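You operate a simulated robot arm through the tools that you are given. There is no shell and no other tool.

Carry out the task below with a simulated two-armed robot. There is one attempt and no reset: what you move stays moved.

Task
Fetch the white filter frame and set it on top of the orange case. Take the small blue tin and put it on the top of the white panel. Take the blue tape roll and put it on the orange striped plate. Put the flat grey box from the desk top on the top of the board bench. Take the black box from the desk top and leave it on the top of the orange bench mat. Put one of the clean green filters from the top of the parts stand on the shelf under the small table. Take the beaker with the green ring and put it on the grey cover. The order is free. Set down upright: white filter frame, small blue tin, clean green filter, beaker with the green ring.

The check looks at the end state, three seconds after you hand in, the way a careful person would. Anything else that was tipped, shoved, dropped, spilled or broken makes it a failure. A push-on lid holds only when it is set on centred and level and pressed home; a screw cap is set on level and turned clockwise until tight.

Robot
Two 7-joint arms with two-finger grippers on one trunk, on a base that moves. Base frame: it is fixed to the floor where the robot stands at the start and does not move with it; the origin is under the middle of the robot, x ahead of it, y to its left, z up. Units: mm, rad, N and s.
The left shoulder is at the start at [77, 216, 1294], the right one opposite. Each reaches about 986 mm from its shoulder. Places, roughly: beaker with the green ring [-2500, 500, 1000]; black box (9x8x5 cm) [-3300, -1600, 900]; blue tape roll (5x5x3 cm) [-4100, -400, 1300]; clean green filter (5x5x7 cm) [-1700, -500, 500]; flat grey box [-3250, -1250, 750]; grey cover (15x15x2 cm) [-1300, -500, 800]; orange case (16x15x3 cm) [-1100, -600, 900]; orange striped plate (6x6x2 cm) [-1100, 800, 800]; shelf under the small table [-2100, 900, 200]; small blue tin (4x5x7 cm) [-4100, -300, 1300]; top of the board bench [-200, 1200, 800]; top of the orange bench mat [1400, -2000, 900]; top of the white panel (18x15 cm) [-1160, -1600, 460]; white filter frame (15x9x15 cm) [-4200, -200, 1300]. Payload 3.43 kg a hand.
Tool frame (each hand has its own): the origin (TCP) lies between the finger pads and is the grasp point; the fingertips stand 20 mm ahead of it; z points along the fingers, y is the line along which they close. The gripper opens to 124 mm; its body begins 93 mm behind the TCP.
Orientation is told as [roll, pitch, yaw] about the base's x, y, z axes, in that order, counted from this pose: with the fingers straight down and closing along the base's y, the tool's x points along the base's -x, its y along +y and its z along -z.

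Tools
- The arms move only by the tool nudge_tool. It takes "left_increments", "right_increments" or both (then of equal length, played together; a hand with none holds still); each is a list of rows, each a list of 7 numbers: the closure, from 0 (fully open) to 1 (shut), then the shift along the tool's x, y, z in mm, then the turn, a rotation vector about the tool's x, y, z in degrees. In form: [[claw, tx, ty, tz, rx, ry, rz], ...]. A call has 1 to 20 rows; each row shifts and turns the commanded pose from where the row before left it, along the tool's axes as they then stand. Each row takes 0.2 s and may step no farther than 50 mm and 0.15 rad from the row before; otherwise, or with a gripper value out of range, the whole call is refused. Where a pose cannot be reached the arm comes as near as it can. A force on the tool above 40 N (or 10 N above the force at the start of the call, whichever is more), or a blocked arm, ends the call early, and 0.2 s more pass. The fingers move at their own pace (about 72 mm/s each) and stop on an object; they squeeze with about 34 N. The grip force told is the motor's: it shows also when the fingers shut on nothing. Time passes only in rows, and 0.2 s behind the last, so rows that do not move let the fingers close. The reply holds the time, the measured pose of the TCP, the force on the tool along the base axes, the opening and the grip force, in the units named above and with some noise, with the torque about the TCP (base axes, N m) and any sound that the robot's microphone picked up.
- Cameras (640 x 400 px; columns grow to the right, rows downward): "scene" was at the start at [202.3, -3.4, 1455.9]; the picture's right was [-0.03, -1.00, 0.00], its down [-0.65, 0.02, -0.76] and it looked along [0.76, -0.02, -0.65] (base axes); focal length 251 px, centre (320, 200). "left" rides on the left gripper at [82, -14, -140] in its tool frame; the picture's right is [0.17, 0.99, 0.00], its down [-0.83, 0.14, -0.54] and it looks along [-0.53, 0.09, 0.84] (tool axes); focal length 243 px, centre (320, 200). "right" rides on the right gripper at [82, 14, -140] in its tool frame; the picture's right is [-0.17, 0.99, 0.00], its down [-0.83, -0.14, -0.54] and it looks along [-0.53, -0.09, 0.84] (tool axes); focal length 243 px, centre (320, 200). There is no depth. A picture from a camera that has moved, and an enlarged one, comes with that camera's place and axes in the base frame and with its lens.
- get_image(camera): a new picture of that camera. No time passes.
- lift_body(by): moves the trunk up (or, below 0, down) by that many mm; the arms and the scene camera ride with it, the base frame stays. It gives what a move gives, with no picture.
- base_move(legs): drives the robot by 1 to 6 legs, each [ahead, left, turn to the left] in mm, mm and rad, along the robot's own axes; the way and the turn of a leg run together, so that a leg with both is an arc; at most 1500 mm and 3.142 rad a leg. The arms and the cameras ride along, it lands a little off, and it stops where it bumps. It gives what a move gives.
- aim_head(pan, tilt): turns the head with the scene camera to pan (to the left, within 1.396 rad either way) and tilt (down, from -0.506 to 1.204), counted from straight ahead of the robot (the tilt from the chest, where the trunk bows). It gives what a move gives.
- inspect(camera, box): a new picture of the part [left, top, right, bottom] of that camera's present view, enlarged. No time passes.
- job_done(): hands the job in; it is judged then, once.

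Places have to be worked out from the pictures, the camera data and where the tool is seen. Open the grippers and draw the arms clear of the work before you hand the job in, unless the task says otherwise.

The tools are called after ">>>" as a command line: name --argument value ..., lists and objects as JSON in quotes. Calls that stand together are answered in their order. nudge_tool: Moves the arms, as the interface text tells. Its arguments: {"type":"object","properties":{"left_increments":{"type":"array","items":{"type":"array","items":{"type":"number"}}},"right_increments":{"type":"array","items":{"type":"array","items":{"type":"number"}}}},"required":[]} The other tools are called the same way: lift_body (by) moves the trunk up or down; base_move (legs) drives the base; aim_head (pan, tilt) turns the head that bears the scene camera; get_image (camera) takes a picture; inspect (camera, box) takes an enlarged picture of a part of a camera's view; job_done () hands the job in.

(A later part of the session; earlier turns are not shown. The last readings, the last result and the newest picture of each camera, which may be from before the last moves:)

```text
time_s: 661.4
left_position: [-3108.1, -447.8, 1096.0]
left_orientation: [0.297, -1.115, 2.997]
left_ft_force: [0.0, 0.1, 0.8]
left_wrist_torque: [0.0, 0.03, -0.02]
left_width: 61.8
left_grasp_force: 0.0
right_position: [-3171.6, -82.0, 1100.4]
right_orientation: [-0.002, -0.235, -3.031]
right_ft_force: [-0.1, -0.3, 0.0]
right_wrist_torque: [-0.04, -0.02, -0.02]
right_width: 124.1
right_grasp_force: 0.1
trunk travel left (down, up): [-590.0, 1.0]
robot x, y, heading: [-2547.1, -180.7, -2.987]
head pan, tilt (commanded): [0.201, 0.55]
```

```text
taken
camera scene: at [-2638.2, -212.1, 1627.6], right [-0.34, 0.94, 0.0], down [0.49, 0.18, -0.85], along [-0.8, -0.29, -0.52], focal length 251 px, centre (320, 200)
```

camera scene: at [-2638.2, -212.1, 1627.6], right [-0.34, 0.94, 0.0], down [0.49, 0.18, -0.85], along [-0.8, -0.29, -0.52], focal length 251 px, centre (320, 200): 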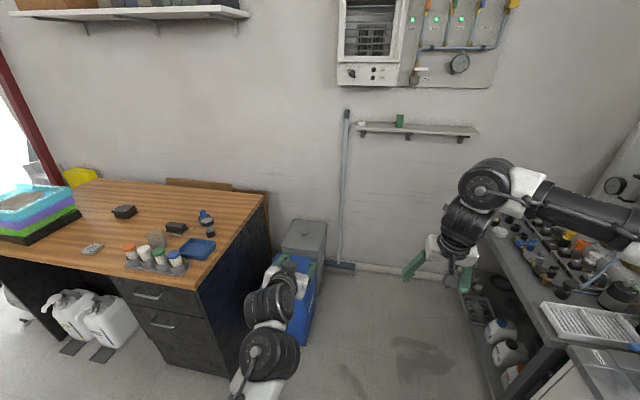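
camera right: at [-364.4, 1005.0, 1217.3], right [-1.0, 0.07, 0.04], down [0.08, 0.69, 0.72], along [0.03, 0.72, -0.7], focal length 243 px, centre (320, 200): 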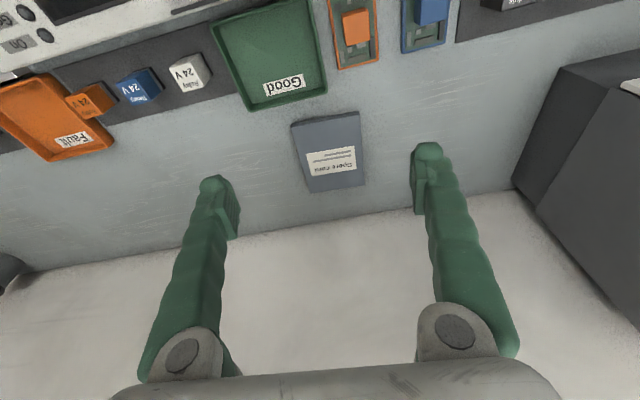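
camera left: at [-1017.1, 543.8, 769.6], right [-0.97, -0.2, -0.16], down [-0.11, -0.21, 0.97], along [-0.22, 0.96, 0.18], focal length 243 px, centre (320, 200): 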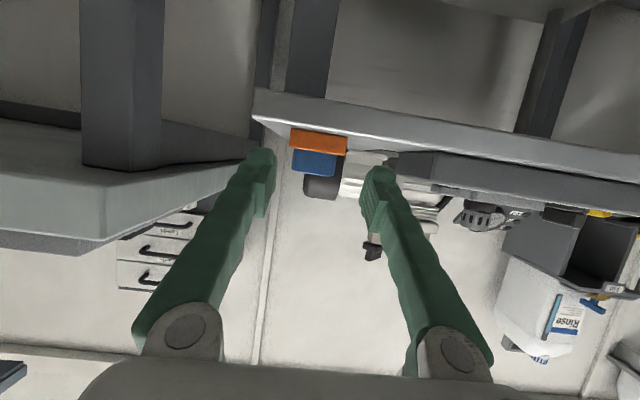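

I re-posture the left arm the same way as the right before: extend forward and down, level, then pitch it downward.

>>> nudge_tool --left_increments '[[0.3, 15.2, 0, 39, 0, 0, 0], [0.3, 15.2, 0, 39, 0, 0, 0], [0.3, 15.2, 0, 39, 0, 0, 0], [0.3, 15.2, 0, 39, 0, 0, 0], [0.3, 15.2, 0, 39, 0, 0, 0], [0.3, 15.2, 0, 39, 0, 0, 0], [0.3, 0, 0, 0, 0, 0, -4.4], [0.3, 0, 0, 0, 0, 0, -4.3], [0.3, 0, 0, 0, 0, 0, 0]]'

>>> nudge_tool --left_increments '[[0.3, 0, 0, 0, 0, 6, 0], [0.3, 0, 0, 0, 0, 6, 0], [0.3, 0, 0, 0, 0, 6, 0], [0.3, 0, 0, 0, 0, 6, 0], [0.3, 0, 0, 0, 0, 6, 0], [0.3, 0, 0, 0, 0, 6, 0], [0.3, 0, 0, 0, 0, 4, 0]]'

>>> get_image --camera "scene"

```text
time_s: 663.4
left_position: [-3277.4, -492.7, 913.6]
left_orientation: [-0.02, -1.137, -2.934]
left_ft_force: [0.0, 0.1, 0.6]
left_wrist_torque: [0.0, 0.0, 0.05]
left_width: 86.6
left_grasp_force: 0.1
right_position: [-3171.5, -83.6, 1101.2]
right_orientation: [-0.003, -0.234, -3.031]
right_ft_force: [0.2, -1.2, -0.4]
right_wrist_torque: [-0.02, -0.04, 0.01]
right_width: 124.1
right_grasp_force: 0.0
trunk travel left (down, up): [-590.0, 1.0]
robot x, y, heading: [-2544.5, -179.7, -2.998]
head pan, tilt (commanded): [0.201, 0.55]
```

```text
time_s: 665.0
left_position: [-3277.4, -492.3, 915.0]
left_orientation: [-0.009, -0.435, -2.949]
left_ft_force: [-0.3, -0.5, 0.9]
left_wrist_torque: [0.01, -0.01, 0.01]
left_width: 86.7
left_grasp_force: 0.1
right_position: [-3170.2, -83.0, 1101.7]
right_orientation: [-0.001, -0.234, -3.031]
right_ft_force: [0.9, 0.6, 0.6]
right_wrist_torque: [0.01, -0.01, 0.0]
right_width: 124.2
right_grasp_force: 0.1
trunk travel left (down, up): [-590.0, 1.0]
robot x, y, heading: [-2548.1, -177.9, -2.989]
head pan, tilt (commanded): [0.201, 0.55]
```

```text
taken
camera scene: at [-2638.6, -212.1, 1627.7], right [-0.34, 0.94, 0.0], down [0.49, 0.18, -0.85], along [-0.8, -0.29, -0.52], focal length 251 px, centre (320, 200)
```

scene: 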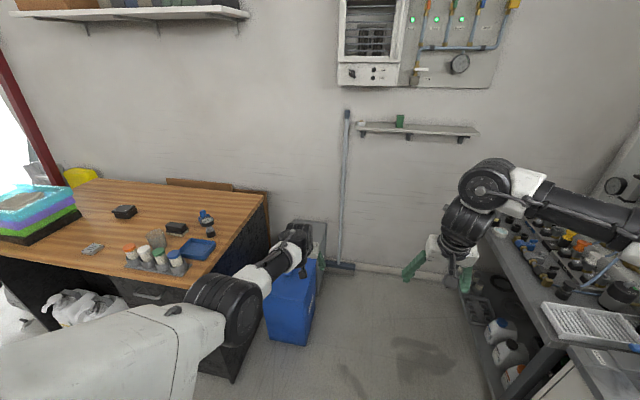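

The left arm now has the good elbow-high posture too. I raise and retract it, then drive in front of the desk with the left hand toward the black box.

>>> nudge_tool --left_increments '[[0, -16.8, 0, -36.3, 0, 0, 0], [0, -16.8, 0, -36.3, 0, 0, 0], [0, -16.8, 0, -36.3, 0, 0, 0], [0, -16.8, 0, -36.3, 0, 0, 0], [0, -16.8, 0, -36.3, 0, 0, 0], [0, 30, 0, -14, 0, 0, 0], [0, 30, 0, -14, 0, 0, 0]]'

>>> base_move --legs '[[200, 0, 0], [0, 1080, 0]]'

>>> aim_head --pan 0.1 --tilt 0.75

>>> get_image --camera "scene"

>>> get_image --camera "left"

```text
time_s: 666.6
left_position: [-3210.3, -480.9, 1117.4]
left_orientation: [-0.01, -0.441, -2.95]
left_ft_force: [0.1, 0.2, -0.3]
left_wrist_torque: [-0.03, 0.01, -0.04]
left_width: 123.7
left_grasp_force: 0.0
right_position: [-3169.0, -82.7, 1101.4]
right_orientation: [-0.001, -0.235, -3.029]
right_ft_force: [-1.0, -0.5, -0.9]
right_wrist_torque: [-0.02, -0.01, 0.03]
right_width: 123.9
right_grasp_force: 0.0
trunk travel left (down, up): [-590.0, 1.0]
robot x, y, heading: [-2544.0, -175.6, -2.987]
head pan, tilt (commanded): [0.201, 0.55]
```

```text
time_s: 683.0
left_position: [-3245.5, -1601.5, 1116.4]
left_orientation: [-0.009, -0.438, -2.95]
left_ft_force: [-0.6, 0.3, -0.7]
left_wrist_torque: [0.02, 0.01, -0.04]
left_width: 124.2
left_grasp_force: 0.1
right_position: [-3205.2, -1201.5, 1100.9]
right_orientation: [-0.001, -0.236, -3.031]
right_ft_force: [-0.7, 1.2, 0.3]
right_wrist_torque: [0.01, 0.01, -0.01]
right_width: 123.6
right_grasp_force: 0.0
trunk travel left (down, up): [-590.0, 1.0]
robot x, y, heading: [-2578.8, -1300.6, -2.994]
head pan, tilt (commanded): [0.201, 0.55]
```

```text
time_s: 683.8
left_position: [-3245.9, -1601.2, 1116.6]
left_orientation: [-0.01, -0.44, -2.95]
left_ft_force: [0.1, -0.2, 0.2]
left_wrist_torque: [0.03, 0.02, -0.01]
left_width: 123.9
left_grasp_force: 0.1
right_position: [-3204.4, -1202.9, 1102.3]
right_orientation: [-0.003, -0.236, -3.029]
right_ft_force: [0.0, -0.1, 1.0]
right_wrist_torque: [0.01, 0.03, 0.01]
right_width: 124.2
right_grasp_force: 0.0
trunk travel left (down, up): [-590.0, 1.0]
robot x, y, heading: [-2574.7, -1296.7, -2.993]
head pan, tilt (commanded): [0.099, 0.75]
```

```text
taken
camera scene: at [-2668.8, -1322.1, 1610.4], right [-0.25, 0.97, 0.0], down [0.66, 0.17, -0.73], along [-0.71, -0.18, -0.68], focal length 251 px, centre (320, 200)
```

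scene: 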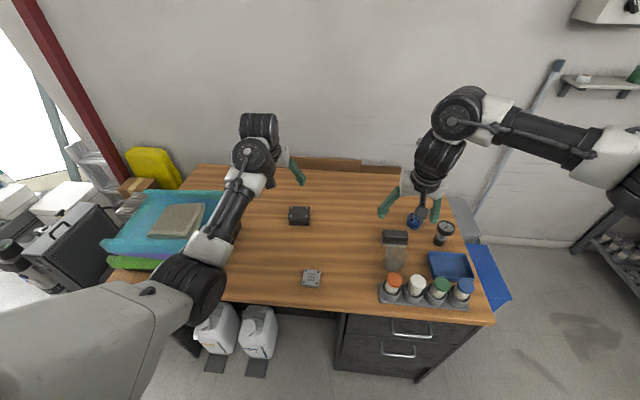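

```text
taken
camera left: at [-3117.8, -1563.7, 1207.3], right [0.33, -0.94, -0.08], down [-0.49, -0.24, 0.84], along [-0.81, -0.24, -0.54], focal length 243 px, centre (320, 200)
```

left: 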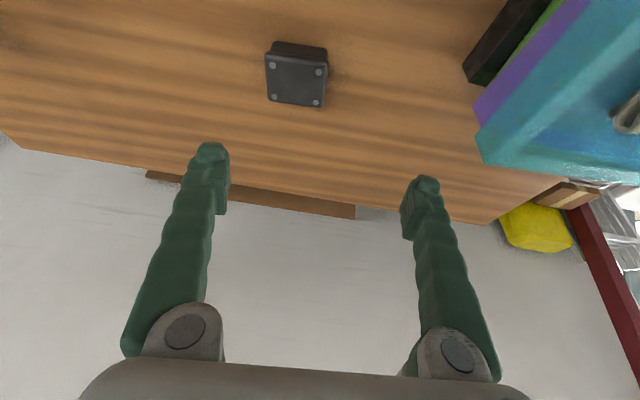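

The black box's top centre is ≈(-3320,-1574,892). I move the left hand right 41, ahead 67 and lower 150 mm.

>>> nudge_tool --left_increments '[[0, -30.5, -20.3, 14.4, 0, 0, 0], [0, -30.5, -20.3, 14.4, 0, 0, 0], [0, 16.2, 0, 34.4, 0, 0, 0], [0, 16.2, 0, 34.4, 0, 0, 0], [0, 16.2, 0, 34.4, 0, 0, 0], [0, 16.2, 0, 34.4, 0, 0, 0]]'

>>> get_image --camera "left"

>>> get_image --camera "scene"

```text
time_s: 685.2
left_position: [-3319.8, -1572.7, 962.2]
left_orientation: [-0.009, -0.44, -2.948]
left_ft_force: [0.2, 0.5, -0.1]
left_wrist_torque: [0.02, -0.01, 0.0]
left_width: 124.0
left_grasp_force: 0.1
right_position: [-3204.9, -1203.7, 1101.0]
right_orientation: [-0.003, -0.235, -3.031]
right_ft_force: [-0.7, 0.5, 1.1]
right_wrist_torque: [0.05, -0.03, 0.01]
right_width: 123.8
right_grasp_force: 0.1
trunk travel left (down, up): [-590.0, 1.0]
robot x, y, heading: [-2582.0, -1301.2, -2.996]
head pan, tilt (commanded): [0.099, 0.75]
```

```text
taken
camera left: at [-3190.4, -1534.5, 1053.7], right [0.33, -0.94, -0.08], down [-0.49, -0.24, 0.84], along [-0.81, -0.24, -0.54], focal length 243 px, centre (320, 200)
```

left: 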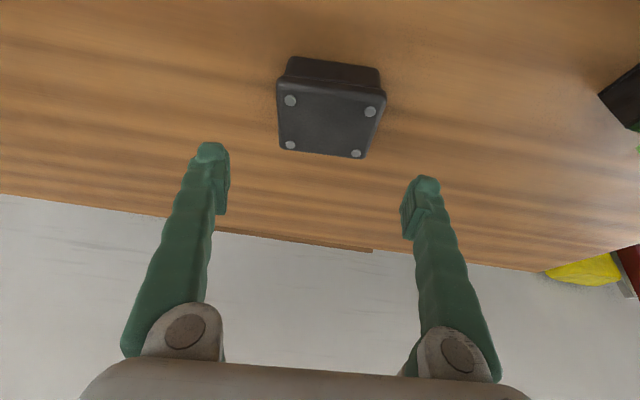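

```text
taken
camera scene: at [-2669.0, -1322.5, 1610.3], right [-0.25, 0.97, 0.0], down [0.66, 0.17, -0.73], along [-0.71, -0.18, -0.68], focal length 251 px, centre (320, 200)
```

scene: 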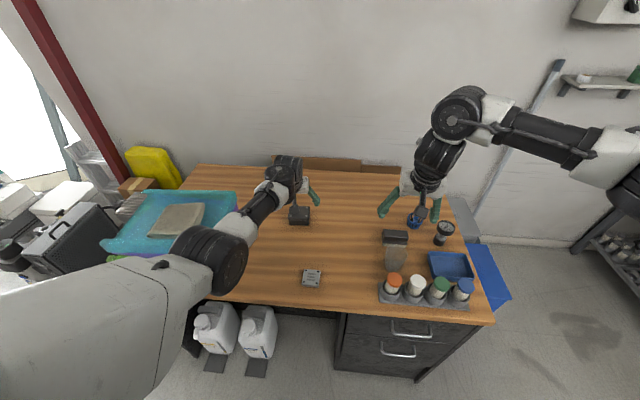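

The box is centred below. I rotate the hand 4° to align and lower 88 mm.

>>> nudge_tool --left_increments '[[0, 0, 0, 0, -1.9, 0, -4], [0, 18.7, 0, 39.8, 0, 0, 0], [0, 18.7, 0, 39.8, 0, 0, 0]]'

>>> get_image --camera "left"

```text
time_s: 686.0
left_position: [-3307.7, -1574.2, 892.9]
left_orientation: [-0.011, -0.44, -2.871]
left_ft_force: [0.3, 0.1, -0.9]
left_wrist_torque: [0.05, -0.02, -0.01]
left_width: 123.8
left_grasp_force: 0.1
left hand out of reach, approached as far as the arm can: row 3
right_position: [-3205.0, -1203.5, 1101.0]
right_orientation: [-0.002, -0.234, -3.029]
right_ft_force: [0.1, -0.3, 0.6]
right_wrist_torque: [0.01, -0.03, 0.01]
right_width: 124.2
right_grasp_force: 0.1
trunk travel left (down, up): [-590.0, 1.0]
robot x, y, heading: [-2579.6, -1298.9, -2.994]
head pan, tilt (commanded): [0.099, 0.75]
```

```text
taken
camera left: at [-3181.9, -1527.8, 984.6], right [0.4, -0.91, -0.08], down [-0.47, -0.28, 0.84], along [-0.79, -0.3, -0.54], focal length 243 px, centre (320, 200)
```

left: 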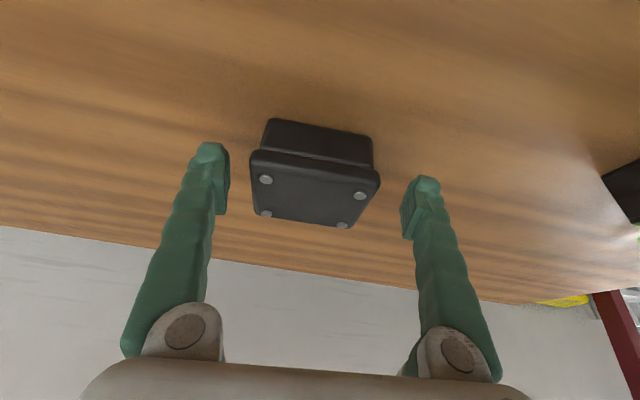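

Reach limit again; I move the base 40 mm ahead (the fingers straddle the box sideways), then lower.

>>> base_move --legs '[[40, 0, 0]]'

>>> nudge_tool --left_increments '[[0, 20, 0, 3, 0, 0, 0], [0, 12, 0, 11, 0, 0, 0]]'

>>> get_image --camera "left"

```text
time_s: 686.9
left_position: [-3342.1, -1580.7, 898.5]
left_orientation: [-0.007, -0.443, -2.869]
left_ft_force: [0.2, 0.3, 0.8]
left_wrist_torque: [-0.02, 0.03, -0.05]
left_width: 123.9
left_grasp_force: 0.0
right_position: [-3239.5, -1208.0, 1104.3]
right_orientation: [-0.003, -0.24, -3.031]
right_ft_force: [1.3, 0.1, 0.8]
right_wrist_torque: [-0.02, 0.07, -0.01]
right_width: 124.3
right_grasp_force: 0.2
trunk travel left (down, up): [-590.0, 1.0]
robot x, y, heading: [-2621.7, -1301.6, -2.992]
head pan, tilt (commanded): [0.099, 0.75]
```

```text
time_s: 687.5
left_position: [-3321.2, -1575.5, 869.8]
left_orientation: [-0.009, -0.44, -2.869]
left_ft_force: [0.3, -0.8, 0.0]
left_wrist_torque: [0.01, 0.0, 0.0]
left_width: 124.4
left_grasp_force: 0.2
right_position: [-3242.0, -1209.1, 1102.1]
right_orientation: [-0.002, -0.239, -3.029]
right_ft_force: [-0.6, -0.1, 0.0]
right_wrist_torque: [-0.01, -0.01, -0.01]
right_width: 123.9
right_grasp_force: 0.1
trunk travel left (down, up): [-590.0, 1.0]
robot x, y, heading: [-2618.8, -1303.0, -2.998]
head pan, tilt (commanded): [0.099, 0.75]
```

```text
taken
camera left: at [-3195.1, -1527.4, 958.7], right [0.41, -0.91, -0.08], down [-0.47, -0.28, 0.84], along [-0.79, -0.3, -0.54], focal length 243 px, centre (320, 200)
```

left: 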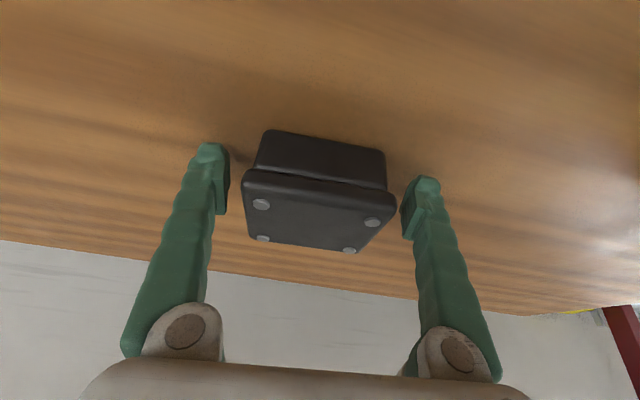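

The box is centred between the fingers. Close.

>>> nudge_tool --left_increments '[[0.2, 0, 0, 0, 0, 0, 0], [1, 0, 0, 0, 0, 0, 0], [1, 0, 0, 0, 0, 0, 0], [1, 0, 0, 0, 0, 0, 0]]'

>>> get_image --camera "left"

```text
time_s: 688.5
left_position: [-3321.9, -1574.4, 867.2]
left_orientation: [-0.008, -0.44, -2.872]
left_ft_force: [1.7, -0.8, 4.1]
left_wrist_torque: [-0.24, -0.08, 0.04]
left_width: 88.6
left_grasp_force: 34.0
right_position: [-3242.8, -1208.7, 1101.6]
right_orientation: [0.0, -0.237, -3.03]
right_ft_force: [-1.3, 0.2, 0.0]
right_wrist_torque: [0.02, 0.01, 0.01]
right_width: 123.8
right_grasp_force: 0.0
trunk travel left (down, up): [-590.0, 1.0]
robot x, y, heading: [-2617.2, -1301.7, -2.992]
head pan, tilt (commanded): [0.099, 0.75]
```

```text
taken
camera left: at [-3196.5, -1526.9, 958.5], right [0.4, -0.91, -0.08], down [-0.47, -0.28, 0.84], along [-0.79, -0.3, -0.54], focal length 243 px, centre (320, 200)
```

left: 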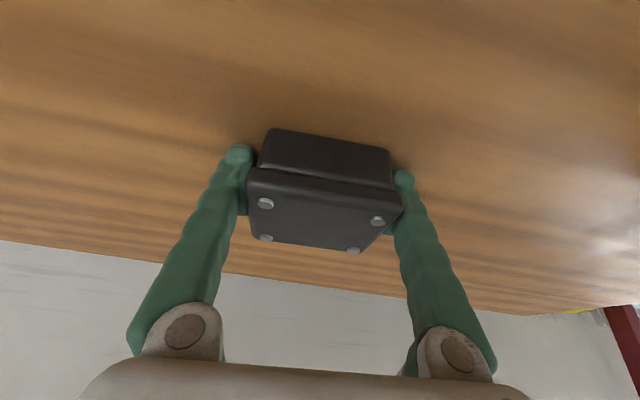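

Gripped (88.6 mm). I lift 170 mm.

>>> nudge_tool --left_increments '[[1, -6.4, 0, -13.6, 0, 0, 0], [1, -14.9, 0, -31.7, 0, 0, 0], [1, -14.9, 0, -31.7, 0, 0, 0], [1, -14.9, 0, -31.7, 0, 0, 0], [1, -14.9, 0, -31.7, 0, 0, 0], [1, -10, 0, -20, 0, 0, 0]]'

>>> get_image --camera "left"

>>> get_image --camera "scene"

```text
time_s: 689.9
left_position: [-3323.0, -1575.9, 1044.7]
left_orientation: [-0.01, -0.438, -2.873]
left_ft_force: [0.4, -0.1, -2.2]
left_wrist_torque: [0.0, 0.01, 0.01]
left_width: 88.7
left_grasp_force: 34.4
right_position: [-3242.8, -1209.0, 1100.3]
right_orientation: [0.0, -0.235, -3.031]
right_ft_force: [0.2, -0.2, -0.8]
right_wrist_torque: [0.01, 0.03, 0.0]
right_width: 124.1
right_grasp_force: 0.2
trunk travel left (down, up): [-590.0, 1.0]
robot x, y, heading: [-2620.4, -1305.4, -2.994]
head pan, tilt (commanded): [0.099, 0.75]
```

```text
taken
camera left: at [-3197.5, -1527.8, 1135.7], right [0.4, -0.91, -0.08], down [-0.47, -0.28, 0.84], along [-0.79, -0.3, -0.54], focal length 243 px, centre (320, 200)
```

left: 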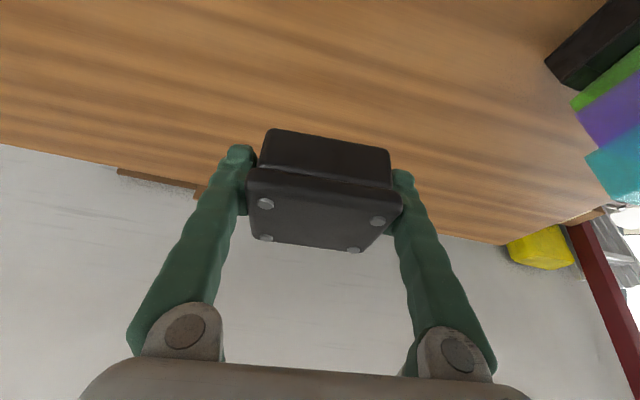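

```text
taken
camera scene: at [-2707.2, -1328.0, 1610.3], right [-0.25, 0.97, 0.0], down [0.66, 0.17, -0.73], along [-0.71, -0.18, -0.68], focal length 251 px, centre (320, 200)
```

scene: 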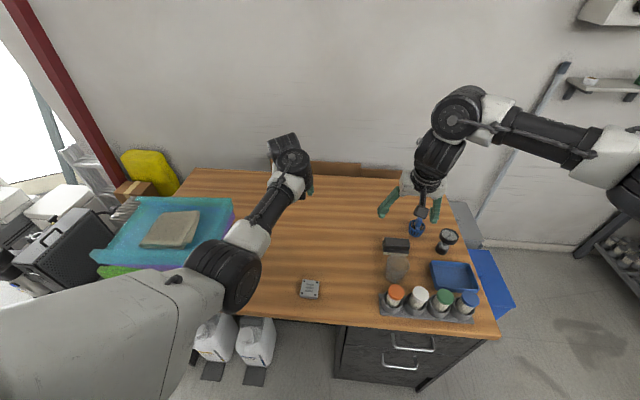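

The black box is held. I retract the left hand, then drive out: strafe right to the corridor, turn around (left), and drive along the corridor eastwards.

>>> nudge_tool --left_increments '[[1, 22, 0, -23.7, 0, 0, 0], [1, 22, 0, -23.7, 0, 0, 0], [1, 22, 0, -23.7, 0, 0, 0], [1, 22, 0, -23.7, 0, 0, 0]]'

>>> base_move --legs '[[-60, 0, 0], [0, -1130, 0], [-200, 0, 0]]'

>>> get_image --camera "left"

```text
time_s: 690.9
left_position: [-3206.8, -1546.5, 1096.5]
left_orientation: [-0.008, -0.439, -2.87]
left_ft_force: [-0.4, -0.2, -1.9]
left_wrist_torque: [-0.02, 0.05, -0.03]
left_width: 88.5
left_grasp_force: 34.1
right_position: [-3242.5, -1209.1, 1101.1]
right_orientation: [-0.002, -0.235, -3.031]
right_ft_force: [-1.3, -0.2, -0.4]
right_wrist_torque: [0.01, -0.04, 0.02]
right_width: 124.0
right_grasp_force: 0.0
trunk travel left (down, up): [-590.0, 1.0]
robot x, y, heading: [-2618.5, -1305.4, -2.997]
head pan, tilt (commanded): [0.099, 0.75]
```

```text
time_s: 708.5
left_position: [-3123.7, -378.2, 1094.0]
left_orientation: [-0.008, -0.436, -2.869]
left_ft_force: [0.3, 0.4, -2.2]
left_wrist_torque: [0.01, -0.01, -0.01]
left_width: 88.1
left_grasp_force: 34.7
right_position: [-3159.5, -41.1, 1100.9]
right_orientation: [-0.003, -0.234, -3.026]
right_ft_force: [0.4, -0.2, -0.6]
right_wrist_torque: [-0.01, 0.02, 0.01]
right_width: 123.9
right_grasp_force: 0.0
trunk travel left (down, up): [-590.0, 1.0]
robot x, y, heading: [-2535.1, -135.5, -2.988]
head pan, tilt (commanded): [0.099, 0.75]
```

```text
taken
camera left: at [-2998.9, -330.2, 1185.8], right [0.41, -0.91, -0.08], down [-0.47, -0.28, 0.84], along [-0.78, -0.31, -0.54], focal length 243 px, centre (320, 200)
```

left: 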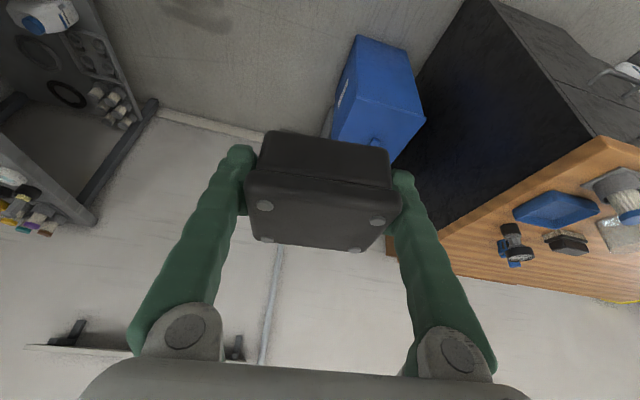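

Holding well. I turn left ~180° and drive along the corridor to the room's centre.

>>> base_move --legs '[[0, 0, 3.138], [1500, 0, 0], [1080, 0, 0]]'

>>> aim_head --pan 0 --tilt 0.5

>>> get_image --camera "scene"

```text
time_s: 734.1
left_position: [603.2, 356.1, 1095.1]
left_orientation: [-0.01, -0.438, 0.229]
left_ft_force: [0.3, 0.1, -1.9]
left_wrist_torque: [0.02, -0.01, -0.02]
left_width: 88.2
left_grasp_force: 34.0
right_position: [624.1, 17.7, 1100.5]
right_orientation: [-0.002, -0.235, 0.073]
right_ft_force: [0.2, -1.0, 0.1]
right_wrist_torque: [0.0, 0.0, 0.0]
right_width: 124.0
right_grasp_force: 0.0
trunk travel left (down, up): [-590.0, 1.0]
robot x, y, heading: [2.3, 137.5, 0.108]
head pan, tilt (commanded): [0.099, 0.75]
```

```text
time_s: 734.8
left_position: [603.6, 355.0, 1096.0]
left_orientation: [-0.009, -0.439, 0.23]
left_ft_force: [-0.9, 0.0, -1.4]
left_wrist_torque: [0.01, 0.03, 0.01]
left_width: 88.1
left_grasp_force: 34.0
right_position: [624.7, 18.2, 1100.3]
right_orientation: [-0.003, -0.235, 0.074]
right_ft_force: [0.8, 0.2, -0.9]
right_wrist_torque: [-0.01, 0.01, 0.02]
right_width: 124.1
right_grasp_force: 0.1
trunk travel left (down, up): [-590.0, 1.0]
robot x, y, heading: [2.5, 138.4, 0.11]
head pan, tilt (commanded): [0.0, 0.499]
```

```text
taken
camera scene: at [101.8, 147.3, 1632.2], right [0.11, -0.99, 0.0], down [-0.48, -0.05, -0.88], along [0.87, 0.1, -0.48], focal length 251 px, centre (320, 200)
```

scene: 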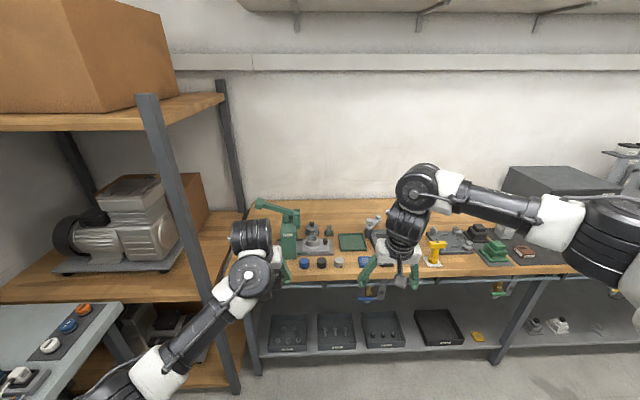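

Now I turn right to face -y, shift left 180 and drive down between the main bench and the compressor.

>>> base_move --legs '[[0, 0, -1.53], [0, 180, 0], [1100, 0, 0]]'

>>> aim_head --pan 0.2 --tilt 0.5

>>> get_image --camera "scene"

```text
time_s: 749.5
left_position: [596.3, -1492.8, 1094.6]
left_orientation: [-0.01, -0.436, -1.287]
left_ft_force: [0.0, -0.3, -2.2]
left_wrist_torque: [-0.01, -0.01, 0.03]
left_width: 88.1
left_grasp_force: 33.9
right_position: [261.7, -1532.5, 1101.1]
right_orientation: [-0.002, -0.235, -1.446]
right_ft_force: [-0.2, 0.1, -0.7]
right_wrist_torque: [0.03, -0.02, -0.01]
right_width: 123.7
right_grasp_force: 0.1
trunk travel left (down, up): [-590.0, 1.0]
robot x, y, heading: [347.5, -907.4, -1.409]
head pan, tilt (commanded): [0.0, 0.499]
```

```text
time_s: 750.2
left_position: [598.7, -1493.9, 1095.0]
left_orientation: [-0.009, -0.437, -1.287]
left_ft_force: [-1.2, 1.6, -2.0]
left_wrist_torque: [0.0, 0.02, -0.03]
left_width: 88.3
left_grasp_force: 34.5
right_position: [261.0, -1532.7, 1100.3]
right_orientation: [-0.002, -0.236, -1.448]
right_ft_force: [-0.3, 1.1, 0.1]
right_wrist_torque: [-0.04, 0.02, -0.04]
right_width: 123.7
right_grasp_force: 0.0
trunk travel left (down, up): [-590.0, 1.0]
robot x, y, heading: [345.6, -909.7, -1.407]
head pan, tilt (commanded): [0.201, 0.499]
```

```text
taken
camera scene: at [382.5, -1001.2, 1632.2], right [-0.93, -0.35, 0.0], down [-0.17, 0.45, -0.88], along [0.31, -0.82, -0.48], focal length 251 px, centre (320, 200)
```

scene: 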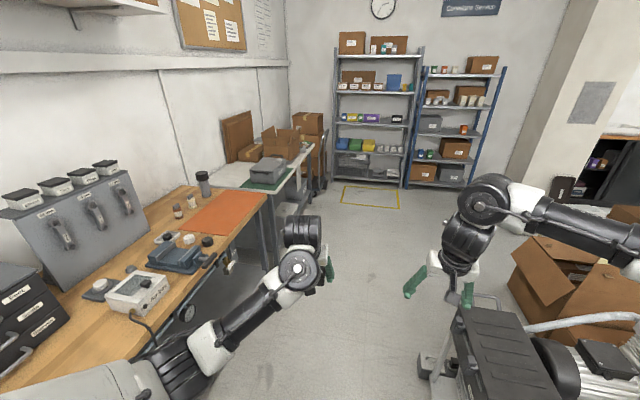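

The orange mat is visible on the bench ahead-left. I zoom in to locate it.

>>> inspect --camera "scene" --box '[140, 160, 300, 270]'

```text
3.64 times, centred on (220, 215) of scene
camera zoom: at [382.5, -1001.2, 1632.2], right [-0.93, -0.35, 0.0], down [-0.17, 0.45, -0.88], along [0.31, -0.82, -0.48], focal length 912 px, centre (684, 146)
```

zoom: 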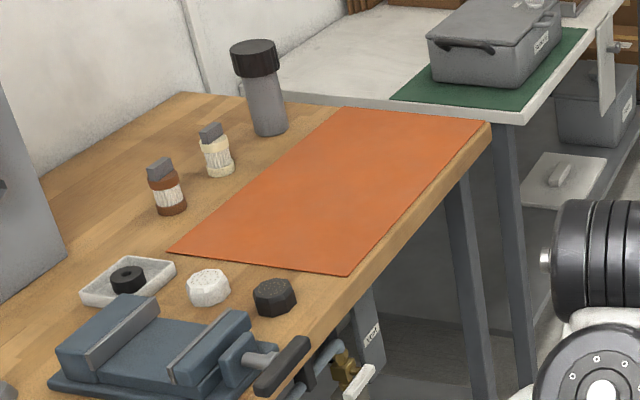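

The mat is empty: corners ≈(1143,-1762),(1409,-1717),(1483,-2174),(1207,-2214). I turn left to face the bench here, then strafe right along it to the mat.

>>> base_move --legs '[[0, 0, 1.557], [0, -1300, 0]]'

>>> aim_head --pan 0.1 --tilt 0.75

>>> get_image --camera "scene"

>>> get_image --camera "left"

```text
time_s: 773.0
left_position: [1113.5, -1972.0, 1096.7]
left_orientation: [-0.009, -0.437, 0.255]
left_ft_force: [0.5, 0.2, -2.6]
left_wrist_torque: [0.01, 0.02, -0.02]
left_width: 88.7
left_grasp_force: 33.9
right_position: [1143.2, -2309.8, 1102.4]
right_orientation: [-0.002, -0.235, 0.1]
right_ft_force: [-0.3, -0.3, 0.6]
right_wrist_torque: [-0.02, 0.0, 0.01]
right_width: 124.0
right_grasp_force: 0.0
trunk travel left (down, up): [-590.0, 1.0]
robot x, y, heading: [520.7, -2203.2, 0.132]
head pan, tilt (commanded): [0.201, 0.499]
```

```text
time_s: 773.7
left_position: [1112.0, -1971.9, 1094.8]
left_orientation: [-0.01, -0.439, 0.254]
left_ft_force: [-0.2, -0.1, -2.1]
left_wrist_torque: [0.01, -0.01, 0.03]
left_width: 88.0
left_grasp_force: 33.8
right_position: [1142.9, -2309.9, 1100.1]
right_orientation: [-0.002, -0.236, 0.096]
right_ft_force: [-0.2, 0.0, 1.1]
right_wrist_torque: [0.07, 0.0, 0.0]
right_width: 124.0
right_grasp_force: 0.0
trunk travel left (down, up): [-590.0, 1.0]
robot x, y, heading: [522.0, -2207.5, 0.136]
head pan, tilt (commanded): [0.099, 0.75]
```

```text
taken
camera scene: at [607.2, -2184.9, 1610.4], right [0.23, -0.97, 0.0], down [-0.66, -0.16, -0.73], along [0.71, 0.17, -0.68], focal length 251 px, centre (320, 200)
```

scene: 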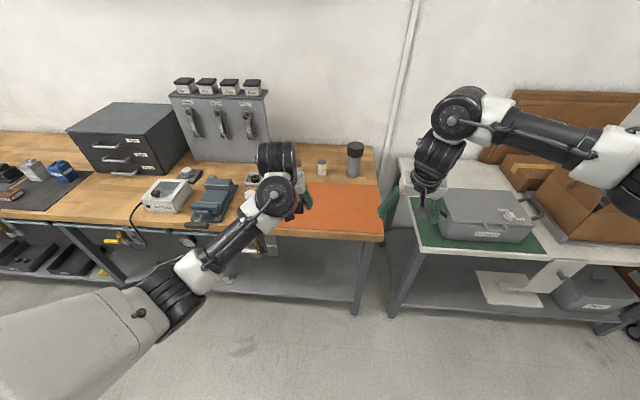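

```text
taken
camera left: at [986.8, -2018.1, 1186.3], right [-0.39, 0.92, -0.08], down [0.47, 0.27, 0.84], along [0.79, 0.29, -0.54], focal length 243 px, centre (320, 200)
```

left: 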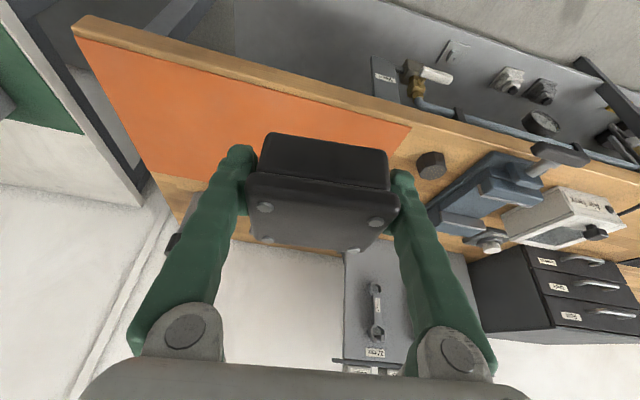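

The mat's centre is ≈(1310,-2005). I move the base ahead 80 and right 60, then extend the left hand 100 mm.

>>> base_move --legs '[[80, -50, 0]]'

>>> nudge_tool --left_increments '[[1, -30, 0, 14.1, 0, 0, 0], [1, -30, 0, 14.1, 0, 0, 0], [1, -30, 0, 14.1, 0, 0, 0]]'

>>> get_image --camera "left"

>>> get_image --camera "scene"

```text
time_s: 775.1
left_position: [1197.5, -2009.2, 1096.3]
left_orientation: [-0.007, -0.437, 0.257]
left_ft_force: [0.3, -1.0, -1.7]
left_wrist_torque: [0.01, -0.03, -0.01]
left_width: 88.2
left_grasp_force: 33.8
right_position: [1228.2, -2345.3, 1101.9]
right_orientation: [0.0, -0.237, 0.1]
right_ft_force: [-0.3, 0.1, -0.2]
right_wrist_torque: [0.0, -0.04, -0.02]
right_width: 124.1
right_grasp_force: 0.2
trunk travel left (down, up): [-590.0, 1.0]
robot x, y, heading: [602.8, -2241.3, 0.137]
head pan, tilt (commanded): [0.099, 0.75]
```

```text
time_s: 775.9
left_position: [1296.8, -1984.6, 1092.8]
left_orientation: [-0.006, -0.437, 0.256]
left_ft_force: [0.0, 0.9, -2.5]
left_wrist_torque: [-0.03, 0.04, -0.01]
left_width: 88.4
left_grasp_force: 34.1
right_position: [1229.1, -2347.4, 1100.2]
right_orientation: [-0.001, -0.234, 0.1]
right_ft_force: [-0.8, -0.5, 0.0]
right_wrist_torque: [0.06, -0.02, 0.0]
right_width: 124.1
right_grasp_force: 0.0
trunk travel left (down, up): [-590.0, 1.0]
robot x, y, heading: [604.8, -2245.9, 0.133]
head pan, tilt (commanded): [0.099, 0.75]
```

```text
taken
camera left: at [1170.3, -2030.6, 1184.6], right [-0.39, 0.92, -0.08], down [0.47, 0.27, 0.84], along [0.79, 0.29, -0.54], focal length 243 px, centre (320, 200)
```

left: 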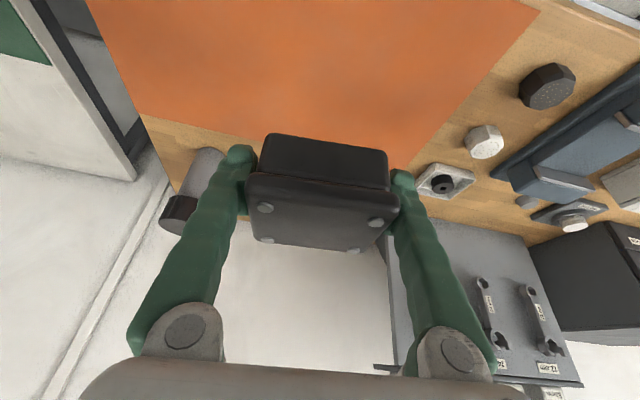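

```text
taken
camera scene: at [695.0, -2223.9, 1610.2], right [0.23, -0.97, 0.0], down [-0.66, -0.16, -0.73], along [0.71, 0.17, -0.68], focal length 251 px, centre (320, 200)
```

scene: 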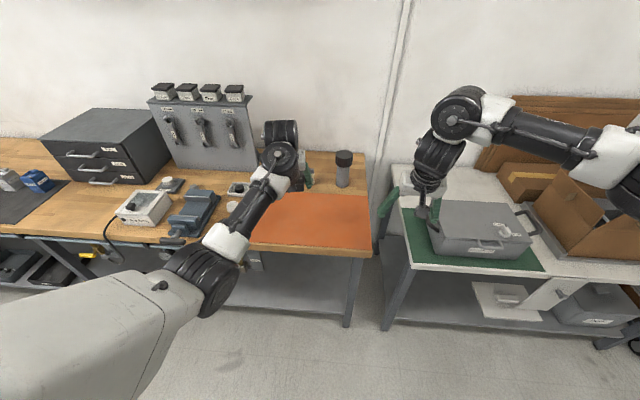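

Over the mat. I lower 120 mm with the arm and check.

>>> nudge_tool --left_increments '[[1, 16.9, 0, 36.2, 0, 0, 0], [1, 16.9, 0, 36.2, 0, 0, 0], [1, 16.9, 0, 36.2, 0, 0, 0]]'

>>> get_image --camera "left"

>>> inspect --camera "scene" --box '[220, 130, 400, 260]'

```text
time_s: 776.7
left_position: [1294.6, -1987.1, 973.3]
left_orientation: [-0.008, -0.439, 0.256]
left_ft_force: [0.2, 0.0, -1.6]
left_wrist_torque: [0.01, 0.03, 0.01]
left_width: 88.3
left_grasp_force: 34.3
right_position: [1229.3, -2346.6, 1101.2]
right_orientation: [-0.001, -0.237, 0.101]
right_ft_force: [-0.6, -0.3, 0.7]
right_wrist_torque: [-0.01, -0.04, -0.03]
right_width: 124.0
right_grasp_force: 0.0
trunk travel left (down, up): [-590.0, 1.0]
robot x, y, heading: [605.9, -2240.7, 0.136]
head pan, tilt (commanded): [0.099, 0.75]
```

```text
taken
camera left: at [1168.4, -2032.3, 1064.5], right [-0.39, 0.92, -0.08], down [0.47, 0.27, 0.84], along [0.79, 0.29, -0.54], focal length 243 px, centre (320, 200)
```

left: 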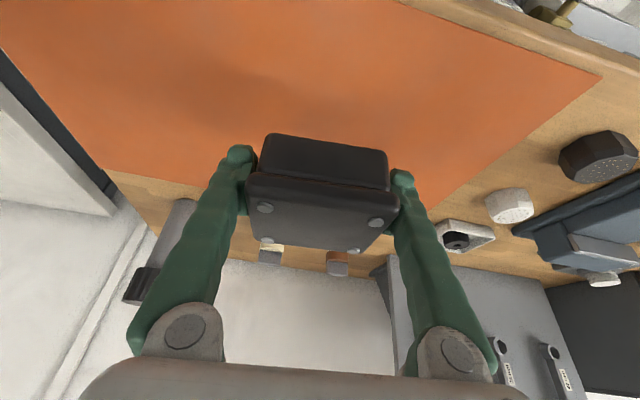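

```text
3.08 times, centred on (310, 195) of scene
camera zoom: at [693.5, -2223.4, 1610.2], right [0.23, -0.97, 0.0], down [-0.66, -0.16, -0.73], along [0.71, 0.17, -0.68], focal length 772 px, centre (351, 215)
```

zoom: 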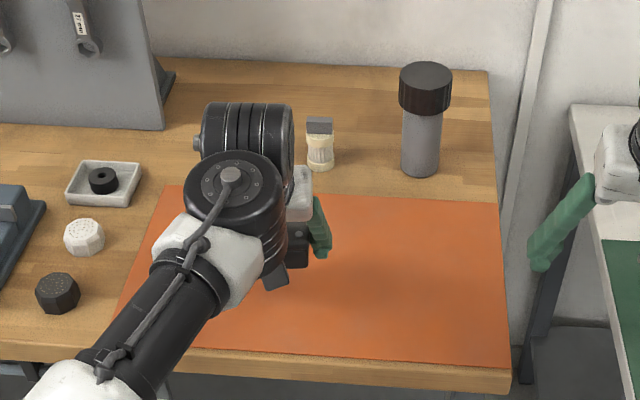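

The box hovers over the mat's middle. I lower 30 mm, then step down.

>>> nudge_tool --left_increments '[[1, 6.3, 0, 13.6, 0, 0, 0], [1, 6.3, 0, 13.6, 0, 0, 0]]'

>>> get_image --camera "left"

```text
time_s: 777.3
left_position: [1294.9, -1985.5, 944.5]
left_orientation: [-0.007, -0.436, 0.257]
left_ft_force: [-0.5, 1.3, -1.7]
left_wrist_torque: [0.0, 0.0, -0.01]
left_width: 88.3
left_grasp_force: 34.2
right_position: [1229.9, -2347.5, 1101.5]
right_orientation: [-0.002, -0.234, 0.098]
right_ft_force: [0.1, -0.5, -0.2]
right_wrist_torque: [0.02, 0.02, 0.01]
right_width: 123.8
right_grasp_force: 0.0
trunk travel left (down, up): [-590.0, 1.0]
robot x, y, heading: [606.3, -2237.4, 0.137]
head pan, tilt (commanded): [0.099, 0.75]
```

```text
taken
camera left: at [1169.2, -2032.4, 1036.0], right [-0.39, 0.92, -0.08], down [0.47, 0.27, 0.84], along [0.79, 0.29, -0.54], focal length 243 px, centre (320, 200)
```

left: 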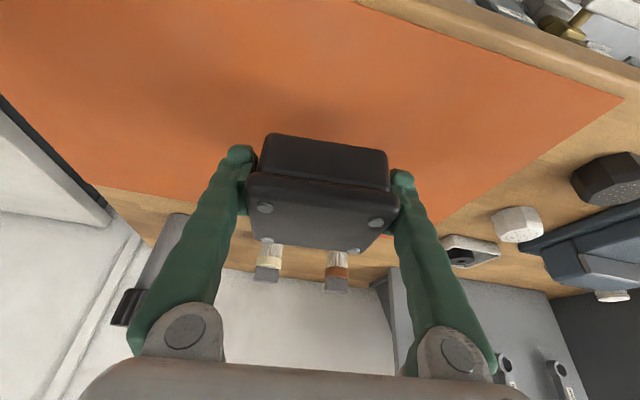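

Lower 18 mm more.

>>> nudge_tool --left_increments '[[1, 3.8, 0, 8.2, 0, 0, 0], [1, 3.8, 0, 8.2, 0, 0, 0], [1, 0, 0, 0, 0, 0, 0]]'

>>> inspect --camera "left" --box '[200, 80, 440, 230]'

```text
time_s: 778.1
left_position: [1296.0, -1985.2, 927.5]
left_orientation: [-0.008, -0.438, 0.257]
left_ft_force: [-0.6, -0.1, -1.9]
left_wrist_torque: [0.0, 0.04, 0.0]
left_width: 88.0
left_grasp_force: 33.9
right_position: [1229.0, -2348.7, 1100.6]
right_orientation: [-0.001, -0.235, 0.099]
right_ft_force: [0.9, -0.5, 0.4]
right_wrist_torque: [-0.02, 0.0, 0.02]
right_width: 124.0
right_grasp_force: 0.1
trunk travel left (down, up): [-590.0, 1.0]
robot x, y, heading: [609.1, -2242.8, 0.14]
head pan, tilt (commanded): [0.099, 0.75]
```

```text
2.67 times, centred on (320, 155) of left
camera zoom: at [1169.7, -2032.1, 1018.1], right [-0.39, 0.92, -0.08], down [0.47, 0.27, 0.84], along [0.79, 0.29, -0.54], focal length 647 px, centre (320, 320)
```

zoom: 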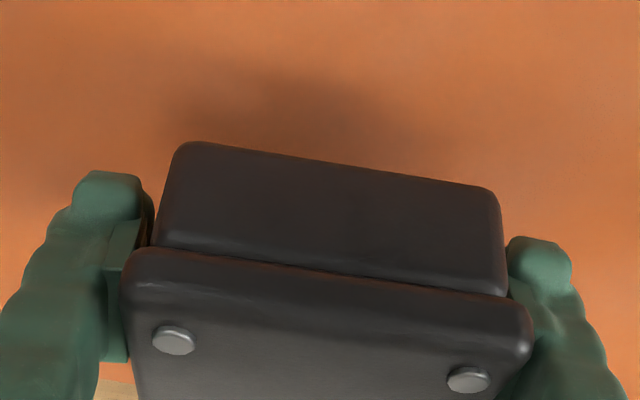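

Still above the mat (soft shadow). I continue down in 8 mm, then finer steps.

>>> nudge_tool --left_increments '[[1, 1.7, 0, 3.6, 0, 0, 0], [1, 1.7, 0, 3.6, 0, 0, 0], [1, 0, 0, 0, 0, 0, 0]]'

>>> inspect --camera "left" --box '[200, 80, 440, 230]'

```text
time_s: 778.9
left_position: [1296.2, -1986.1, 919.3]
left_orientation: [-0.009, -0.436, 0.257]
left_ft_force: [1.3, -0.1, -2.5]
left_wrist_torque: [0.03, -0.01, 0.01]
left_width: 88.1
left_grasp_force: 34.1
right_position: [1229.7, -2347.4, 1101.5]
right_orientation: [-0.002, -0.236, 0.099]
right_ft_force: [-0.1, -0.4, 0.0]
right_wrist_torque: [-0.03, 0.01, -0.02]
right_width: 123.8
right_grasp_force: 0.1
trunk travel left (down, up): [-590.0, 1.0]
robot x, y, heading: [605.0, -2240.8, 0.135]
head pan, tilt (commanded): [0.099, 0.75]
```

```text
2.67 times, centred on (320, 155) of left
camera zoom: at [1169.1, -2032.2, 1010.3], right [-0.39, 0.92, -0.08], down [0.47, 0.27, 0.84], along [0.79, 0.29, -0.54], focal length 647 px, centre (320, 320)
```

zoom: 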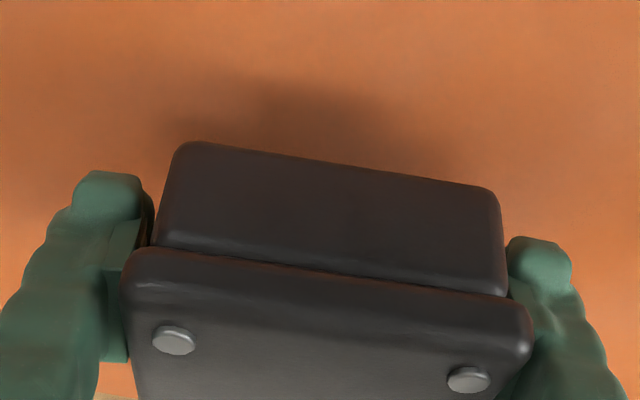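

Shadow approaches. Continue with 10 mm.

>>> nudge_tool --left_increments '[[1, 2.1, 0, 4.5, 0, 0, 0], [1, 2.1, 0, 4.5, 0, 0, 0], [1, 0, 0, 0, 0, 0, 0]]'

>>> inspect --camera "left" --box '[200, 80, 440, 230]'

```text
time_s: 779.7
left_position: [1296.1, -1986.4, 910.3]
left_orientation: [-0.008, -0.435, 0.257]
left_ft_force: [0.1, 0.1, -2.3]
left_wrist_torque: [0.05, 0.02, 0.03]
left_width: 88.1
left_grasp_force: 34.2
right_position: [1229.3, -2347.7, 1100.6]
right_orientation: [-0.001, -0.236, 0.1]
right_ft_force: [-0.4, 0.2, -0.1]
right_wrist_torque: [0.0, -0.03, 0.0]
right_width: 123.9
right_grasp_force: 0.0
trunk travel left (down, up): [-590.0, 1.0]
robot x, y, heading: [606.1, -2244.7, 0.138]
head pan, tilt (commanded): [0.099, 0.75]
```

```text
2.67 times, centred on (320, 155) of left
camera zoom: at [1169.1, -2032.6, 1000.0], right [-0.39, 0.92, -0.08], down [0.47, 0.27, 0.84], along [0.79, 0.29, -0.54], focal length 647 px, centre (320, 320)
```

zoom: 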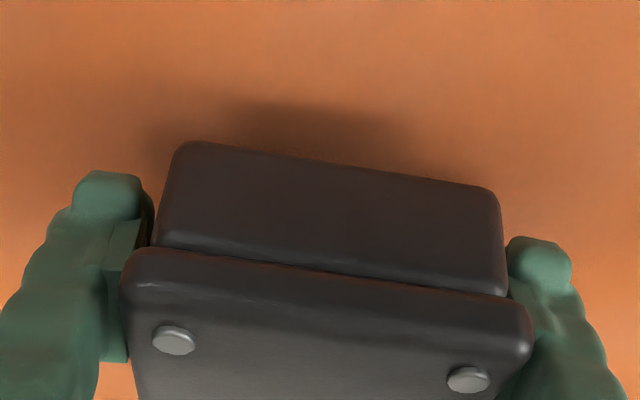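

Closer. Another 8 mm in small steps.

>>> nudge_tool --left_increments '[[1, 1.7, 0, 3.6, 0, 0, 0], [1, 1.7, 0, 3.6, 0, 0, 0], [1, 0, 0, 0, 0, 0, 0]]'

>>> inspect --camera "left" --box '[200, 80, 440, 230]'

```text
time_s: 780.5
left_position: [1295.1, -1986.2, 901.6]
left_orientation: [-0.009, -0.439, 0.256]
left_ft_force: [-0.7, -0.1, -2.1]
left_wrist_torque: [-0.01, 0.01, -0.02]
left_width: 88.1
left_grasp_force: 33.9
right_position: [1228.9, -2347.2, 1101.4]
right_orientation: [-0.003, -0.234, 0.099]
right_ft_force: [-0.3, 0.1, -0.4]
right_wrist_torque: [0.02, 0.01, -0.01]
right_width: 123.8
right_grasp_force: 0.0
trunk travel left (down, up): [-590.0, 1.0]
robot x, y, heading: [607.8, -2240.5, 0.142]
head pan, tilt (commanded): [0.099, 0.75]
```

```text
2.67 times, centred on (320, 155) of left
camera zoom: at [1169.2, -2032.9, 992.3], right [-0.39, 0.92, -0.08], down [0.47, 0.27, 0.84], along [0.79, 0.29, -0.54], focal length 647 px, centre (320, 320)
```

zoom: 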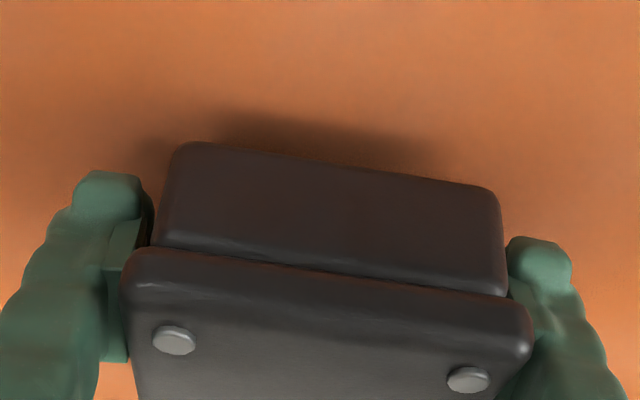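

>>> nudge_tool --left_increments '[[1, 1.3, 0, 2.7, 0, 0, 0], [1, 1.3, 0, 2.7, 0, 0, 0], [1, 0, 0, 0, 0, 0, 0]]'

>>> inspect --camera "left" --box '[200, 80, 440, 230]'

```text
time_s: 781.3
left_position: [1295.9, -1985.2, 894.6]
left_orientation: [-0.008, -0.438, 0.257]
left_ft_force: [-0.3, -0.2, -2.2]
left_wrist_torque: [-0.04, 0.0, 0.0]
left_width: 88.3
left_grasp_force: 34.1
right_position: [1229.3, -2347.2, 1100.6]
right_orientation: [-0.003, -0.236, 0.1]
right_ft_force: [0.2, 0.4, -0.2]
right_wrist_torque: [-0.02, -0.02, 0.04]
right_width: 123.9
right_grasp_force: 0.1
trunk travel left (down, up): [-590.0, 1.0]
robot x, y, heading: [605.2, -2240.6, 0.136]
head pan, tilt (commanded): [0.099, 0.75]
```

```text
2.67 times, centred on (320, 155) of left
camera zoom: at [1169.3, -2032.7, 987.0], right [-0.39, 0.92, -0.08], down [0.47, 0.27, 0.84], along [0.79, 0.29, -0.54], focal length 647 px, centre (320, 320)
```

zoom: 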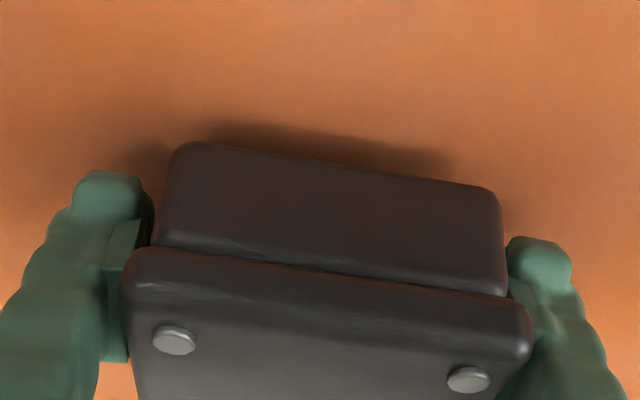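

Shadow is closing in. I continue with 3 mm steps.

>>> nudge_tool --left_increments '[[1, 1.3, 0, 2.7, 0, 0, 0], [1, 1.3, 0, 2.7, 0, 0, 0], [1, 1.3, 0, 2.7, 0, 0, 0], [1, 0, 0, 0, 0, 0, 0]]'

>>> inspect --camera "left" --box '[200, 80, 440, 230]'

```text
time_s: 782.3
left_position: [1295.0, -1986.6, 887.1]
left_orientation: [-0.011, -0.437, 0.255]
left_ft_force: [-0.9, 0.7, -1.6]
left_wrist_torque: [0.04, 0.01, 0.05]
left_width: 88.2
left_grasp_force: 33.8
right_position: [1229.3, -2347.5, 1101.3]
right_orientation: [-0.003, -0.236, 0.099]
right_ft_force: [-0.3, 0.1, -0.3]
right_wrist_torque: [0.0, 0.01, 0.01]
right_width: 124.0
right_grasp_force: 0.1
trunk travel left (down, up): [-590.0, 1.0]
robot x, y, heading: [606.4, -2242.3, 0.136]
head pan, tilt (commanded): [0.099, 0.75]
```

```text
2.67 times, centred on (320, 155) of left
camera zoom: at [1169.6, -2032.3, 977.6], right [-0.39, 0.92, -0.08], down [0.47, 0.27, 0.84], along [0.79, 0.29, -0.54], focal length 647 px, centre (320, 320)
```

zoom: 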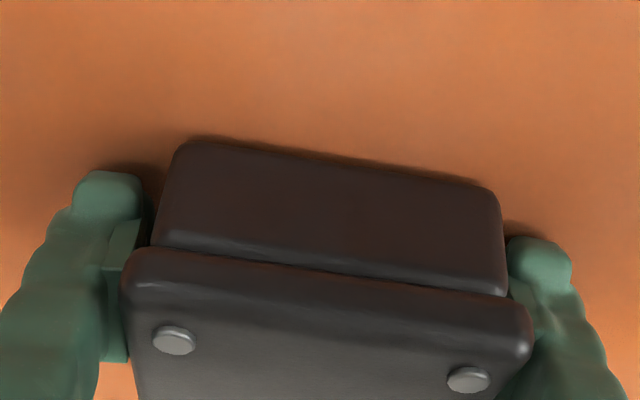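

Almost touching. 2 mm steps now.

>>> nudge_tool --left_increments '[[1, 0.85, 0, 1.8, 0, 0, 0], [1, 0.85, 0, 1.8, 0, 0, 0], [1, 0, 0, 0, 0, 0, 0]]'

```text
time_s: 783.1
left_position: [1295.9, -1985.6, 886.2]
left_orientation: [-0.008, -0.443, 0.258]
left_ft_force: [-6.6, 2.1, 13.7]
left_wrist_torque: [0.85, -0.17, 0.31]
left_width: 88.2
left_grasp_force: 34.3
right_position: [1226.5, -2347.4, 1103.3]
right_orientation: [0.001, -0.237, 0.098]
right_ft_force: [0.5, -0.8, -0.3]
right_wrist_torque: [0.02, -0.02, 0.03]
right_width: 124.0
right_grasp_force: 0.1
trunk travel left (down, up): [-590.0, 1.0]
robot x, y, heading: [607.5, -2243.6, 0.134]
head pan, tilt (commanded): [0.099, 0.75]
```

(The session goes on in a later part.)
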